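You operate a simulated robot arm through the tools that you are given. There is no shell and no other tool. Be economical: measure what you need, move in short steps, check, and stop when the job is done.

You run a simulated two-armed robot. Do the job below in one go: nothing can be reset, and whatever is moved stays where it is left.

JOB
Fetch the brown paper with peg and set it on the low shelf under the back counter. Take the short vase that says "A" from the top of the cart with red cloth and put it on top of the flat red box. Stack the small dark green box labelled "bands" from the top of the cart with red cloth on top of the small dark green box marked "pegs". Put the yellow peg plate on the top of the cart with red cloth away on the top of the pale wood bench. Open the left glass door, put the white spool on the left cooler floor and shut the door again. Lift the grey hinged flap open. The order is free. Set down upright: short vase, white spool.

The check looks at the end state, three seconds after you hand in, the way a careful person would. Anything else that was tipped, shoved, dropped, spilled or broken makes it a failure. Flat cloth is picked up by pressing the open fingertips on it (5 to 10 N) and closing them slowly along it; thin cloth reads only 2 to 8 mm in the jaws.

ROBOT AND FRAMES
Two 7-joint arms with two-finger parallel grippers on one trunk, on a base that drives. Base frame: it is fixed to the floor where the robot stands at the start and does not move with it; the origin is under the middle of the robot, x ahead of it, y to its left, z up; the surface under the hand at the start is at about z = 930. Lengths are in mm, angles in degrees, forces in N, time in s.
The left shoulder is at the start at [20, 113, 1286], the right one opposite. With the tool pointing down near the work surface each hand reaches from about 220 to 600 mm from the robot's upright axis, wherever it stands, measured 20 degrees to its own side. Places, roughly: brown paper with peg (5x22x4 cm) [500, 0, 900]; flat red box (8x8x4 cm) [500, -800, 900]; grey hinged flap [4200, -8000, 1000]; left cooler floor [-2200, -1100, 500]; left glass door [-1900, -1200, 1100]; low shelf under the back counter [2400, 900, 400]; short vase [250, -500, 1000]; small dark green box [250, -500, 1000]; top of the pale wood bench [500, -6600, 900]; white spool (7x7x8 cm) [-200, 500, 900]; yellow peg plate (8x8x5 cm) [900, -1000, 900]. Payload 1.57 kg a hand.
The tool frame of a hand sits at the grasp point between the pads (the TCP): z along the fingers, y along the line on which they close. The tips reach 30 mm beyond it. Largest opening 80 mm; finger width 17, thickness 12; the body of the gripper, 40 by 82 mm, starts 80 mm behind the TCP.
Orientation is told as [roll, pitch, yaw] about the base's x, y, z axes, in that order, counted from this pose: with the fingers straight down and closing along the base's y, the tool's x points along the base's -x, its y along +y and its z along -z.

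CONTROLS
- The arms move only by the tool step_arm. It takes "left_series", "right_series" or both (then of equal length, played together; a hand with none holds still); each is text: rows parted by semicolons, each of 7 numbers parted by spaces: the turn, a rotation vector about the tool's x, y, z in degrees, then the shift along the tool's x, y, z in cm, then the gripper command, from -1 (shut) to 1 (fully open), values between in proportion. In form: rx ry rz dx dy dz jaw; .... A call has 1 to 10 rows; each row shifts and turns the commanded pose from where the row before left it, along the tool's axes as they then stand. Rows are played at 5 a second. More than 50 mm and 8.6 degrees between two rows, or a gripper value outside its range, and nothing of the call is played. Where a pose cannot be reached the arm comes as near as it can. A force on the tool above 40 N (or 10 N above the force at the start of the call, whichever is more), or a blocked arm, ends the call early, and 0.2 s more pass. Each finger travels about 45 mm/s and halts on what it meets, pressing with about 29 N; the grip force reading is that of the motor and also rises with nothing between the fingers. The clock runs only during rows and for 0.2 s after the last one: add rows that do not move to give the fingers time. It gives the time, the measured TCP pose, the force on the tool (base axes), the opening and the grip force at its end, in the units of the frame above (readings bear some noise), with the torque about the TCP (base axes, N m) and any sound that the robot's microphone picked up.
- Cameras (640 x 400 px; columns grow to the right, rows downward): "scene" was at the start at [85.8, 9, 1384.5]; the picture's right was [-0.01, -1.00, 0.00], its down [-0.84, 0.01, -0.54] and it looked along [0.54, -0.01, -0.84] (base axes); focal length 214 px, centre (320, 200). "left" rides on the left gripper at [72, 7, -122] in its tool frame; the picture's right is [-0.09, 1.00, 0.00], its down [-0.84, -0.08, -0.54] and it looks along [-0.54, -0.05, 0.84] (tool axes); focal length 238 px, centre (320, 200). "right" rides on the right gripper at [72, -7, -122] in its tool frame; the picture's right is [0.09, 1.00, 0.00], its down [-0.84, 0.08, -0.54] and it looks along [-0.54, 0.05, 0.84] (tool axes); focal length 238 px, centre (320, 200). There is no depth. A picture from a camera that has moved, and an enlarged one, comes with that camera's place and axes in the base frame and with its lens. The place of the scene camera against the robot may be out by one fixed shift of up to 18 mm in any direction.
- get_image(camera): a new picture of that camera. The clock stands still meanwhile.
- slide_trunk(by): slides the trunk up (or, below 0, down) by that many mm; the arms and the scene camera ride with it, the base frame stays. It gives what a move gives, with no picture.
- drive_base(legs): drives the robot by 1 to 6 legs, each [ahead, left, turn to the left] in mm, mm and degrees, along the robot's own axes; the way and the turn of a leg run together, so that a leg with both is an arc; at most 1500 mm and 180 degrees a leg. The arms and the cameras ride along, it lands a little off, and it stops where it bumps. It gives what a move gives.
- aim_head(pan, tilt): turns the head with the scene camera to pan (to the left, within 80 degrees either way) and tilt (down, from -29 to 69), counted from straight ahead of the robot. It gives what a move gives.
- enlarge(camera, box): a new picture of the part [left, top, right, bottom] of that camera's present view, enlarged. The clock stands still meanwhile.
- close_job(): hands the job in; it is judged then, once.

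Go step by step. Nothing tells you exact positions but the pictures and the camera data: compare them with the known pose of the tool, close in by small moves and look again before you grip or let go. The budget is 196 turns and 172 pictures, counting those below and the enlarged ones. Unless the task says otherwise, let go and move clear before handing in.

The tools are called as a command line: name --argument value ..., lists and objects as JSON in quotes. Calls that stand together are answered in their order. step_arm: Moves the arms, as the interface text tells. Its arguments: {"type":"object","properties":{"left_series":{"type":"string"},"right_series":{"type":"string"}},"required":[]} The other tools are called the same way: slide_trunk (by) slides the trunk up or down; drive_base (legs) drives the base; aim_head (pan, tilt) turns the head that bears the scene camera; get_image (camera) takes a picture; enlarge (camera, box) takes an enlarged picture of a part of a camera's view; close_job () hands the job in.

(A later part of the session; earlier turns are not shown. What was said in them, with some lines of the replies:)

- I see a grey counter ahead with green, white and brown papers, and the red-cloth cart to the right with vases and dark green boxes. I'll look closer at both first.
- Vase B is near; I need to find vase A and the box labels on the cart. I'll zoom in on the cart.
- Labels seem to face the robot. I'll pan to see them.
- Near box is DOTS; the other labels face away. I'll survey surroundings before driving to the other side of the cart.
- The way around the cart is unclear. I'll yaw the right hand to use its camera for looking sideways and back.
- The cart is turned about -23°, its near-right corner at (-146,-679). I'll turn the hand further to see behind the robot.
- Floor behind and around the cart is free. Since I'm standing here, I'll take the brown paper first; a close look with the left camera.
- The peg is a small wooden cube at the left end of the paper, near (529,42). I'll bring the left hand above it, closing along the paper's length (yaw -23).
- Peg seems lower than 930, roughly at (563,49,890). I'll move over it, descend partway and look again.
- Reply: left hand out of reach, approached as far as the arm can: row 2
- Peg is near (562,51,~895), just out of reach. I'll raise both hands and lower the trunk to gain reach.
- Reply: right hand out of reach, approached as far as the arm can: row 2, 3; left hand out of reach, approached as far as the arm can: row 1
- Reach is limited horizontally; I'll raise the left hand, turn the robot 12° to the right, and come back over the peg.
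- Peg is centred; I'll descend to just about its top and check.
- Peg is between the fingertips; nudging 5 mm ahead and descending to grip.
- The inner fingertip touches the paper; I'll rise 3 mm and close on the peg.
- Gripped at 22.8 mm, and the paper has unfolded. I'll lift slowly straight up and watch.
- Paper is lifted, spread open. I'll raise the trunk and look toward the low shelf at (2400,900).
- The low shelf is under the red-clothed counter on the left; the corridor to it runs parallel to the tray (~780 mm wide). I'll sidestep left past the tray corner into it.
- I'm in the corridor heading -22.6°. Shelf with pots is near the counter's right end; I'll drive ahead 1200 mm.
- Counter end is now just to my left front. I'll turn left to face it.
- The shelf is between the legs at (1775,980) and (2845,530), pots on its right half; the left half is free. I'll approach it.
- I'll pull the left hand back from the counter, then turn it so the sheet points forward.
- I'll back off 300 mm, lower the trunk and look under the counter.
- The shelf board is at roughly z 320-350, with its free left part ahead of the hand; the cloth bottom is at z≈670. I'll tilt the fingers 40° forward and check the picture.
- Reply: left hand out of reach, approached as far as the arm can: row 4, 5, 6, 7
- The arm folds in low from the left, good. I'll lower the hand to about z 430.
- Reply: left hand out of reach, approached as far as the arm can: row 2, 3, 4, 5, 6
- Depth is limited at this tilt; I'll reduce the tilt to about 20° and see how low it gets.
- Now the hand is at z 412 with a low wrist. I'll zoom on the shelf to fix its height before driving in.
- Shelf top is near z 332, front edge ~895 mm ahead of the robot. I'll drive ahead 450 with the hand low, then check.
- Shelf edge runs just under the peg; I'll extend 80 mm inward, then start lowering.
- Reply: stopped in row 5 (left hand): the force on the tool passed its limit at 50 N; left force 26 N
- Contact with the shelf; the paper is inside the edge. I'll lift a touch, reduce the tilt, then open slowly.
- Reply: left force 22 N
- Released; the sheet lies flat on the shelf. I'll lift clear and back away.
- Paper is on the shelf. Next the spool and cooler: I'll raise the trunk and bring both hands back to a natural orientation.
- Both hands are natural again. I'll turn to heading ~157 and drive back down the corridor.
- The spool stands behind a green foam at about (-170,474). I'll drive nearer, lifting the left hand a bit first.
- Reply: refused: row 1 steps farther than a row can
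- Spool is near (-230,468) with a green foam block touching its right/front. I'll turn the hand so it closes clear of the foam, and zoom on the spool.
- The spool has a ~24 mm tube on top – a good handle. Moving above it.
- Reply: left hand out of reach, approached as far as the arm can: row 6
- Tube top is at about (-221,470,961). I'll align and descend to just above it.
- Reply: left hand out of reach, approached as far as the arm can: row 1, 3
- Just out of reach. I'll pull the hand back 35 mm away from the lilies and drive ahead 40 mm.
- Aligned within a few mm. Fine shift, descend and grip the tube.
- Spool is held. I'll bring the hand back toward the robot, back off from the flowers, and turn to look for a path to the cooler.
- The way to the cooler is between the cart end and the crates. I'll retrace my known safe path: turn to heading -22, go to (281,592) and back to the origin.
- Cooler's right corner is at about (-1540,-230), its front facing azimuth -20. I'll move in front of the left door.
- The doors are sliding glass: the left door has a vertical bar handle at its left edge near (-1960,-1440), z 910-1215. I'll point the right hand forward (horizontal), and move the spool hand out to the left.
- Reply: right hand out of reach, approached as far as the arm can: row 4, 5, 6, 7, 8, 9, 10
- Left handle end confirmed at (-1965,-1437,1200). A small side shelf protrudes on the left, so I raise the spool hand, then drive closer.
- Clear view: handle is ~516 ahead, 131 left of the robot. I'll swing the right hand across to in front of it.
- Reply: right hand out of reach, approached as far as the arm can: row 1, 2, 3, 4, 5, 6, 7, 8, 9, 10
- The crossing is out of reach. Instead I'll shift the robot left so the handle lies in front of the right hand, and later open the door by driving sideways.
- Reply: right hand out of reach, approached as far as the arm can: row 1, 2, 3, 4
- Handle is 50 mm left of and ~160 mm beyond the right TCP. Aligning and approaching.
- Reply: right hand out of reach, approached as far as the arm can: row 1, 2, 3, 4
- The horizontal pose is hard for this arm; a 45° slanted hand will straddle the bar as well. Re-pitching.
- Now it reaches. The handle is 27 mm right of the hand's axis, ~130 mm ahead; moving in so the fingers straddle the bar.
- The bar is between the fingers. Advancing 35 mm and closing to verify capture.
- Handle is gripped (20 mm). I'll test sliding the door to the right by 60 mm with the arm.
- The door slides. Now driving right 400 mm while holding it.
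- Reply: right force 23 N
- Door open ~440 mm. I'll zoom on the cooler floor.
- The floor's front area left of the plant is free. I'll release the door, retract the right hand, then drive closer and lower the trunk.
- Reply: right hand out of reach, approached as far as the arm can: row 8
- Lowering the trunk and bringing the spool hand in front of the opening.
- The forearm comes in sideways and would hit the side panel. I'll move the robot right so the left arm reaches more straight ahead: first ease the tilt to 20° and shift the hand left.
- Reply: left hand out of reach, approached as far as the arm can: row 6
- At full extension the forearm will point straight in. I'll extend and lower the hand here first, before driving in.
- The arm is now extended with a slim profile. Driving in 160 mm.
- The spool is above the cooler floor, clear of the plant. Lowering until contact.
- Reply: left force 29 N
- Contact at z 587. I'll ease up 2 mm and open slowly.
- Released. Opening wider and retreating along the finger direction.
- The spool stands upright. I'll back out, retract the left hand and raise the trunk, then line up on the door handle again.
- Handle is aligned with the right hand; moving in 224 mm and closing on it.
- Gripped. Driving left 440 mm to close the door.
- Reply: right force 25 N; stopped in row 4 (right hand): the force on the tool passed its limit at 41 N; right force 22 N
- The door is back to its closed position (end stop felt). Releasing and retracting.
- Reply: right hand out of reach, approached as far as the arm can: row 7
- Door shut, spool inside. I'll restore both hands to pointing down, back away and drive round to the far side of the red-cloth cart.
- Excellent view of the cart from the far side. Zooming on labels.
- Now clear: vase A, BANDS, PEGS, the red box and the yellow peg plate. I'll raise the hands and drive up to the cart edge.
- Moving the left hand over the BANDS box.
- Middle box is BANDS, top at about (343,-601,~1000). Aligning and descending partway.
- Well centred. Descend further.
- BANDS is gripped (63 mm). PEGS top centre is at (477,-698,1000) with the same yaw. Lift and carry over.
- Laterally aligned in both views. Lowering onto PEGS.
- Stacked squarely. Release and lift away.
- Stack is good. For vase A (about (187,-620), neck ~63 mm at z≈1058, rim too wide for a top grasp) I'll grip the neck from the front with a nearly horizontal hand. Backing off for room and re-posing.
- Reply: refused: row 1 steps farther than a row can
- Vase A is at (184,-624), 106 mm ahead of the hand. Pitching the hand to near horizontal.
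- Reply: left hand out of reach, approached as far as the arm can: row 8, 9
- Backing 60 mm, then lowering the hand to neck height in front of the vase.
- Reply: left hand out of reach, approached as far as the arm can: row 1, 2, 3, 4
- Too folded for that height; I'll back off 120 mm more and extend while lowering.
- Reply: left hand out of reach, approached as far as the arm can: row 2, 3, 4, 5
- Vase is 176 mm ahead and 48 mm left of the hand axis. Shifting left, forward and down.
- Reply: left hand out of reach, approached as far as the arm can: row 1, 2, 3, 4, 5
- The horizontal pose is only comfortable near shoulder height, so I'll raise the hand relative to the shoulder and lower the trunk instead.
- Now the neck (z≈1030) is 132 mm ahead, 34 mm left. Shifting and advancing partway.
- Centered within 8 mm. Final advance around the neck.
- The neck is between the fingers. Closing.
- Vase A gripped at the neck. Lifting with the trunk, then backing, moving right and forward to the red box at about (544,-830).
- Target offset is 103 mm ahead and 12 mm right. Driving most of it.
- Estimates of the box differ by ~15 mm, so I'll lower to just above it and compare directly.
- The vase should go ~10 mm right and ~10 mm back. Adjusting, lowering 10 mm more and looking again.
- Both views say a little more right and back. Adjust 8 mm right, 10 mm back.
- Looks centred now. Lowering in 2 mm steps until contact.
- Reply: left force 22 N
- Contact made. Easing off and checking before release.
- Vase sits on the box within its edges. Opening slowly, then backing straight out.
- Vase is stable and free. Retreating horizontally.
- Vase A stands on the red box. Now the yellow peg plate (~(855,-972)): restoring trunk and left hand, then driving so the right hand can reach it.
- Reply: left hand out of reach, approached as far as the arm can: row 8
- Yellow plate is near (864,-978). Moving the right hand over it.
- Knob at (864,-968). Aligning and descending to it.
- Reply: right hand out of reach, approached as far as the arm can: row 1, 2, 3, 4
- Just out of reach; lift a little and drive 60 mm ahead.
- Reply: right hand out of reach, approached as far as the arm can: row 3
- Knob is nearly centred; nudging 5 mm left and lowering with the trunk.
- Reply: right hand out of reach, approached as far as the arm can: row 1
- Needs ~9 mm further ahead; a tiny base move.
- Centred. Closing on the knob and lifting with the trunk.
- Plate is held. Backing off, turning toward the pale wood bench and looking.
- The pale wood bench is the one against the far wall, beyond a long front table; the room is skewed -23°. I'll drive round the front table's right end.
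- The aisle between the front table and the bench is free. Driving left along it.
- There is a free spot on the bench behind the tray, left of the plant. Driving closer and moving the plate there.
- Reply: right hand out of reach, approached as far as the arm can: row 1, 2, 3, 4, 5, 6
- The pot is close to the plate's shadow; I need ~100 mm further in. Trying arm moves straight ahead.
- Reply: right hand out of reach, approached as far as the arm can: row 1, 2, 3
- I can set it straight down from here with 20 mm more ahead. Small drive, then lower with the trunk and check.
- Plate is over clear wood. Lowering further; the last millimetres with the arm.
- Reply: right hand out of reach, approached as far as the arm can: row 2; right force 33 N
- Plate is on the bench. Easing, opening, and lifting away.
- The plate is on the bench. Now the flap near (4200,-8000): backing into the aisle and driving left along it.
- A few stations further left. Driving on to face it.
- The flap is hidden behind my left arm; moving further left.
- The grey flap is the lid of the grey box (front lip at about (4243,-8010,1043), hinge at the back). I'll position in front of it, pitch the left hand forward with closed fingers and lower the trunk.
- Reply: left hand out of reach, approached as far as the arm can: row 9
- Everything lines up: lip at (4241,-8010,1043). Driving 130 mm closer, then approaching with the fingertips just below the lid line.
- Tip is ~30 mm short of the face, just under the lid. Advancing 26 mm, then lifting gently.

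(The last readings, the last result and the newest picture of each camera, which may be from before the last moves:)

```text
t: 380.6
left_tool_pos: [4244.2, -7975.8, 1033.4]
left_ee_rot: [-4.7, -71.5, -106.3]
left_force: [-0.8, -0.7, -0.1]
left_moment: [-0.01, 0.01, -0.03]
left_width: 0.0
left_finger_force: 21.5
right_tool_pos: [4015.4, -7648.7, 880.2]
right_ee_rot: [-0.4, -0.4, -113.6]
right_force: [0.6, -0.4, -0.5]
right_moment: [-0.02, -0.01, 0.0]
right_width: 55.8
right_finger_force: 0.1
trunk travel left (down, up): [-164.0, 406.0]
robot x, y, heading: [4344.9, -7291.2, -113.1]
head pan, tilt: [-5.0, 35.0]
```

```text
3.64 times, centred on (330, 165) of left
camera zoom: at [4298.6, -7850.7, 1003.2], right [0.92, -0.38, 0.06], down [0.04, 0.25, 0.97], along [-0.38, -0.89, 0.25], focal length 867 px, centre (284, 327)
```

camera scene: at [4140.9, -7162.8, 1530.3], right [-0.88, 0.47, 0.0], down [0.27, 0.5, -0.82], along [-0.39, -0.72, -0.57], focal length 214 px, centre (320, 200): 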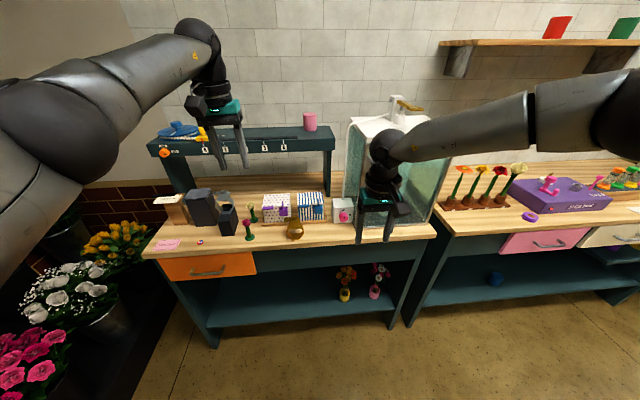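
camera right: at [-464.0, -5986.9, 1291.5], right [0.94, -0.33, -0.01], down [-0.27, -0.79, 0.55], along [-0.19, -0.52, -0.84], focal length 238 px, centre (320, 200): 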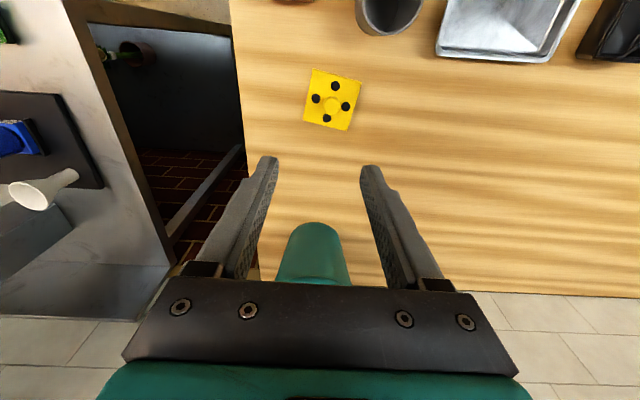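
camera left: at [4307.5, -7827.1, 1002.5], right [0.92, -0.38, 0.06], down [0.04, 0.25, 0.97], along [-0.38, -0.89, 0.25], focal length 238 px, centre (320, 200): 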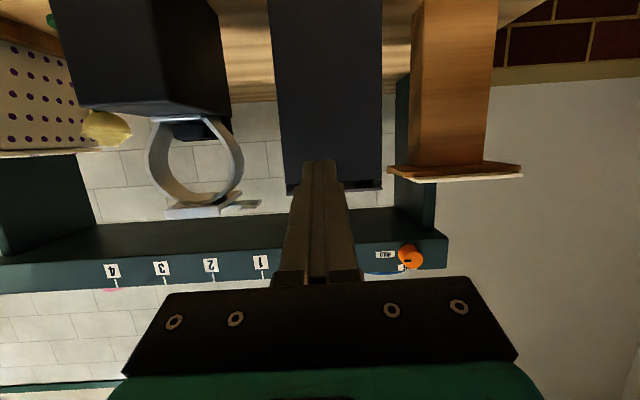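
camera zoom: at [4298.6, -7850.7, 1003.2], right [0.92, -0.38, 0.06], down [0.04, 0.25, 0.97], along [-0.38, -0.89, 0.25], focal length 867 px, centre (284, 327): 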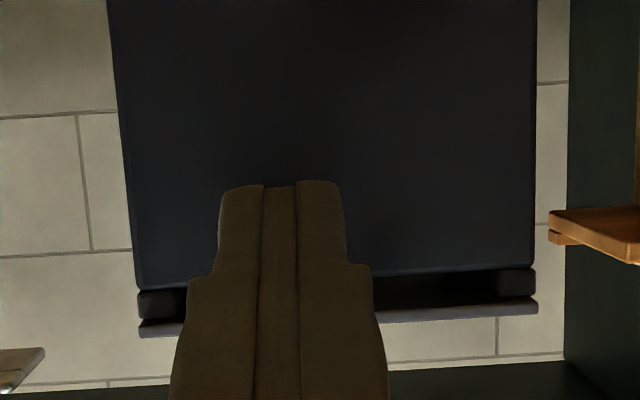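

The lid has a thin gap above the box, with the lip in the centre. Advance to touch the face, then lift 25 mm.

step_arm --left_series "0 0 0 -0.15 0 0.5 -1;0 0 0 -0.15 0 0.5 -1;0 0 0 -0.5 0 -0.16 -1;0 0 0 -0.5 0 -0.16 -1;0 0 0 -0.5 0 -0.16 -1;0 0 0 -0.5 0 -0.16 -1;0 0 0 -0.5 0 -0.16 -1;0 0 0 0 0 0 -1"

enlarge --camera "left" --box '[230, 100, 430, 240]'

```text
t: 382.4
left_tool_pos: [4240.5, -7986.7, 1058.9]
left_ee_rot: [-4.7, -71.6, -106.2]
left_force: [-0.5, 0.0, -0.5]
left_moment: [-0.03, -0.01, 0.05]
left_width: 0.0
left_finger_force: 21.5
right_tool_pos: [4016.5, -7650.1, 879.8]
right_ee_rot: [-0.3, -0.4, -113.6]
right_force: [-0.1, -0.1, -0.6]
right_moment: [0.02, 0.01, 0.0]
right_width: 56.2
right_finger_force: 0.1
trunk travel left (down, up): [-164.0, 406.0]
robot x, y, heading: [4344.3, -7295.5, -112.9]
head pan, tilt: [-5.0, 35.0]
```

```text
2.86 times, centred on (330, 170) of left
camera zoom: at [4295.9, -7860.8, 1028.9], right [0.92, -0.38, 0.06], down [0.04, 0.25, 0.97], along [-0.38, -0.89, 0.25], focal length 681 px, centre (291, 286)
```

zoom: 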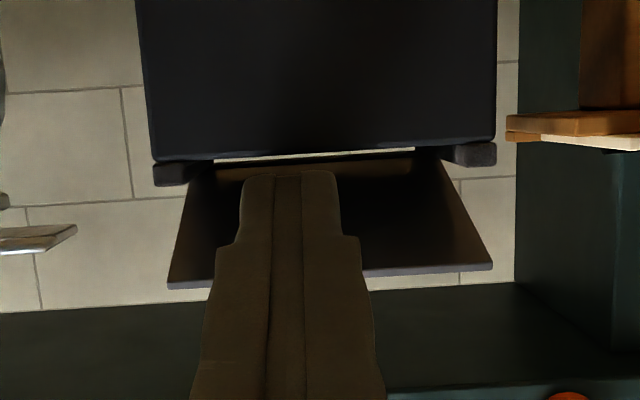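

The lid is rising on the finger. Following the arc up and back.

step_arm --left_series "0 0 0 -1.1 0 0.16 -1;0 0 0 -1.1 0 0.16 -1;0 0 0 -1.1 0 0.16 -1;0 0 0 -1.1 0 0.16 -1;0 0 0 -1.04 0 0.92 -1;0 0 0 -1.04 0 0.92 -1;0 0 0 -1.04 0 0.92 -1;0 0 0 0 0 0 -1"

get_image --camera "left"

```text
t: 384.2
left_tool_pos: [4224.4, -8039.3, 1119.7]
left_ee_rot: [-4.6, -71.5, -106.4]
left_force: [0.5, -0.4, 0.1]
left_moment: [0.0, 0.03, 0.01]
left_width: 0.1
left_finger_force: 21.4
right_tool_pos: [4015.3, -7649.7, 880.4]
right_ee_rot: [-0.4, -0.4, -113.8]
right_force: [-0.3, -0.5, 0.1]
right_moment: [0.0, 0.0, -0.01]
right_width: 55.6
right_finger_force: 0.1
trunk travel left (down, up): [-164.0, 406.0]
robot x, y, heading: [4342.0, -7297.5, -113.0]
head pan, tilt: [-5.0, 35.0]
```

```text
8 pictures are left
camera left: at [4278.0, -7913.7, 1089.4], right [0.92, -0.38, 0.06], down [0.04, 0.25, 0.97], along [-0.38, -0.89, 0.25], focal length 238 px, centre (320, 200)
```

left: 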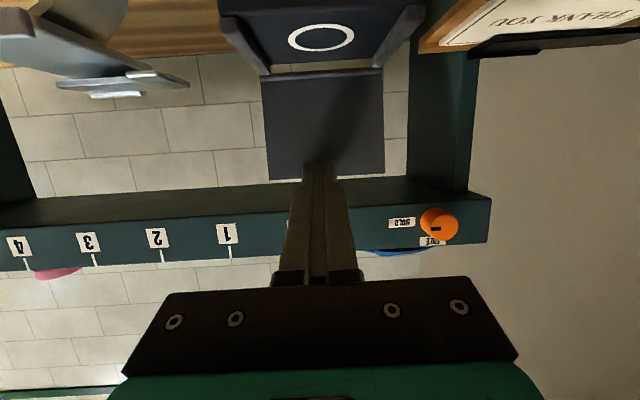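

The lid is almost vertical. Pushing it further back.

step_arm --left_series "0 0 0 -0.32 0 0.95 -1;0 0 0 -0.32 0 0.95 -1;0 0 0 -0.32 0 0.95 -1;0 0 0 -0.16 0 0.95 -1;0 0 0 0 0 0 -1"

get_image --camera "left"

```text
t: 385.4
left_tool_pos: [4209.4, -8077.8, 1119.6]
left_ee_rot: [-4.6, -71.7, -106.4]
left_force: [-0.1, -0.2, -0.5]
left_moment: [0.03, -0.04, 0.01]
left_width: 0.2
left_finger_force: 20.8
right_tool_pos: [4016.9, -7649.8, 880.0]
right_ee_rot: [-0.3, -0.4, -113.7]
right_force: [-0.4, 0.1, -1.3]
right_moment: [-0.03, 0.01, -0.02]
right_width: 55.9
right_finger_force: 0.0
trunk travel left (down, up): [-164.0, 406.0]
robot x, y, heading: [4343.4, -7298.2, -113.3]
head pan, tilt: [-5.0, 35.0]
```

```text
7 pictures are left
camera left: at [4263.9, -7950.8, 1088.4], right [0.92, -0.38, 0.06], down [0.04, 0.25, 0.97], along [-0.38, -0.89, 0.25], focal length 238 px, centre (320, 200)
```

left: 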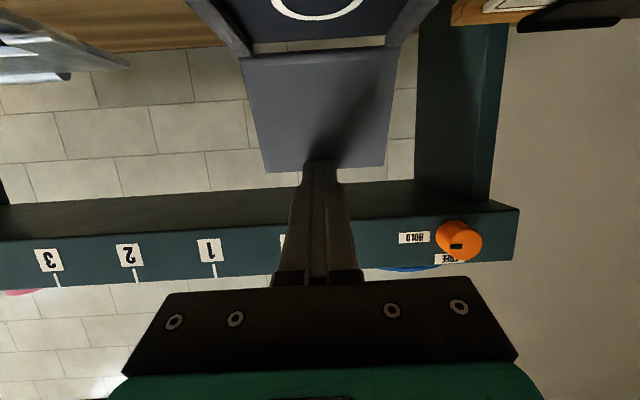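

The lid leans back past vertical. Retracting the hand to see if it stays open.

step_arm --left_series "0 0 0 1.3 0 -4 -1;0 0 0 1.3 0 -4 -1;0 0 0 1.3 0 -4 -1;0 0 0 0 0 0 -1;0 0 0 0 0 0 -1;0 0 0 0 0 0 -1"

get_image --camera "left"

```text
t: 386.8
left_tool_pos: [4253.3, -7958.4, 1120.5]
left_ee_rot: [-4.7, -71.5, -106.3]
left_force: [-0.7, 0.0, 0.0]
left_moment: [-0.01, 0.01, -0.01]
left_width: 0.0
left_finger_force: 21.3
right_tool_pos: [4016.6, -7650.5, 880.4]
right_ee_rot: [-0.3, -0.4, -113.8]
right_force: [0.5, -0.2, 0.1]
right_moment: [0.0, 0.02, 0.01]
right_width: 56.0
right_finger_force: 0.1
trunk travel left (down, up): [-164.0, 406.0]
robot x, y, heading: [4343.1, -7296.0, -113.0]
head pan, tilt: [-5.0, 35.0]
```

```text
6 pictures are left
camera left: at [4307.4, -7832.5, 1089.9], right [0.92, -0.38, 0.06], down [0.04, 0.25, 0.97], along [-0.38, -0.89, 0.25], focal length 238 px, centre (320, 200)
```

left: 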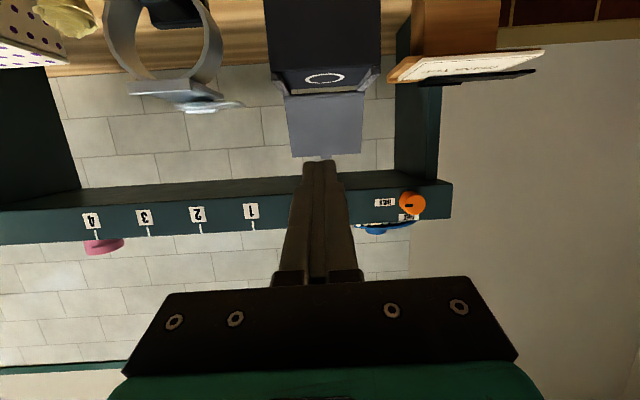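

The flap stays open. Backing the robot clear and a last look.

drive_base --legs '[[-300, 0, 0]]'

get_image --camera "scene"

```text
t: 388.8
left_tool_pos: [4373.2, -7678.7, 1120.4]
left_ee_rot: [-4.7, -71.5, -106.1]
left_force: [-0.4, -0.3, -0.4]
left_moment: [-0.01, 0.03, 0.01]
left_width: 0.1
left_finger_force: 21.2
right_tool_pos: [4136.0, -7372.6, 880.8]
right_ee_rot: [-0.4, -0.3, -113.5]
right_force: [-0.6, -0.6, -0.5]
right_moment: [0.02, -0.02, -0.01]
right_width: 55.9
right_finger_force: 0.0
trunk travel left (down, up): [-164.0, 406.0]
robot x, y, heading: [4460.2, -7015.3, -112.7]
head pan, tilt: [-5.0, 35.0]
```

```text
5 pictures are left
camera scene: at [4423.2, -7093.0, 1240.3], right [-0.89, 0.46, 0.0], down [0.27, 0.51, -0.82], along [-0.38, -0.73, -0.57], focal length 214 px, centre (320, 200)
```

scene: 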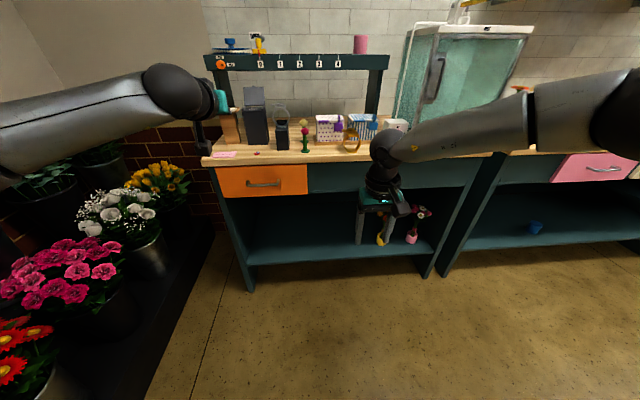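

The grey flap stands open, nothing around it has been disturbed, and both hands are empty and clear. Handing in.

close_job

```text
The job is handed in.
```

I handed the job in with all six tasks done; nothing I saw was tipped or knocked.

- **Brown paper with peg:** it is on the low shelf under the back counter. It unfolded when I gripped the peg, so it lies there as an open sheet.
- **Vase A:** it stands upright on the flat red box, a few millimetres off centre.
- **"Bands" box:** it is stacked squarely on the "pegs" box.
- **Yellow peg plate:** it is on the pale wood bench, behind the pot and tray.
- **White spool:** it stands upright on the left cooler floor, and I slid the door shut to its end stop.
- **Grey hinged flap:** it is the lid of the grey box; it is open past vertical and stayed open when I let go.
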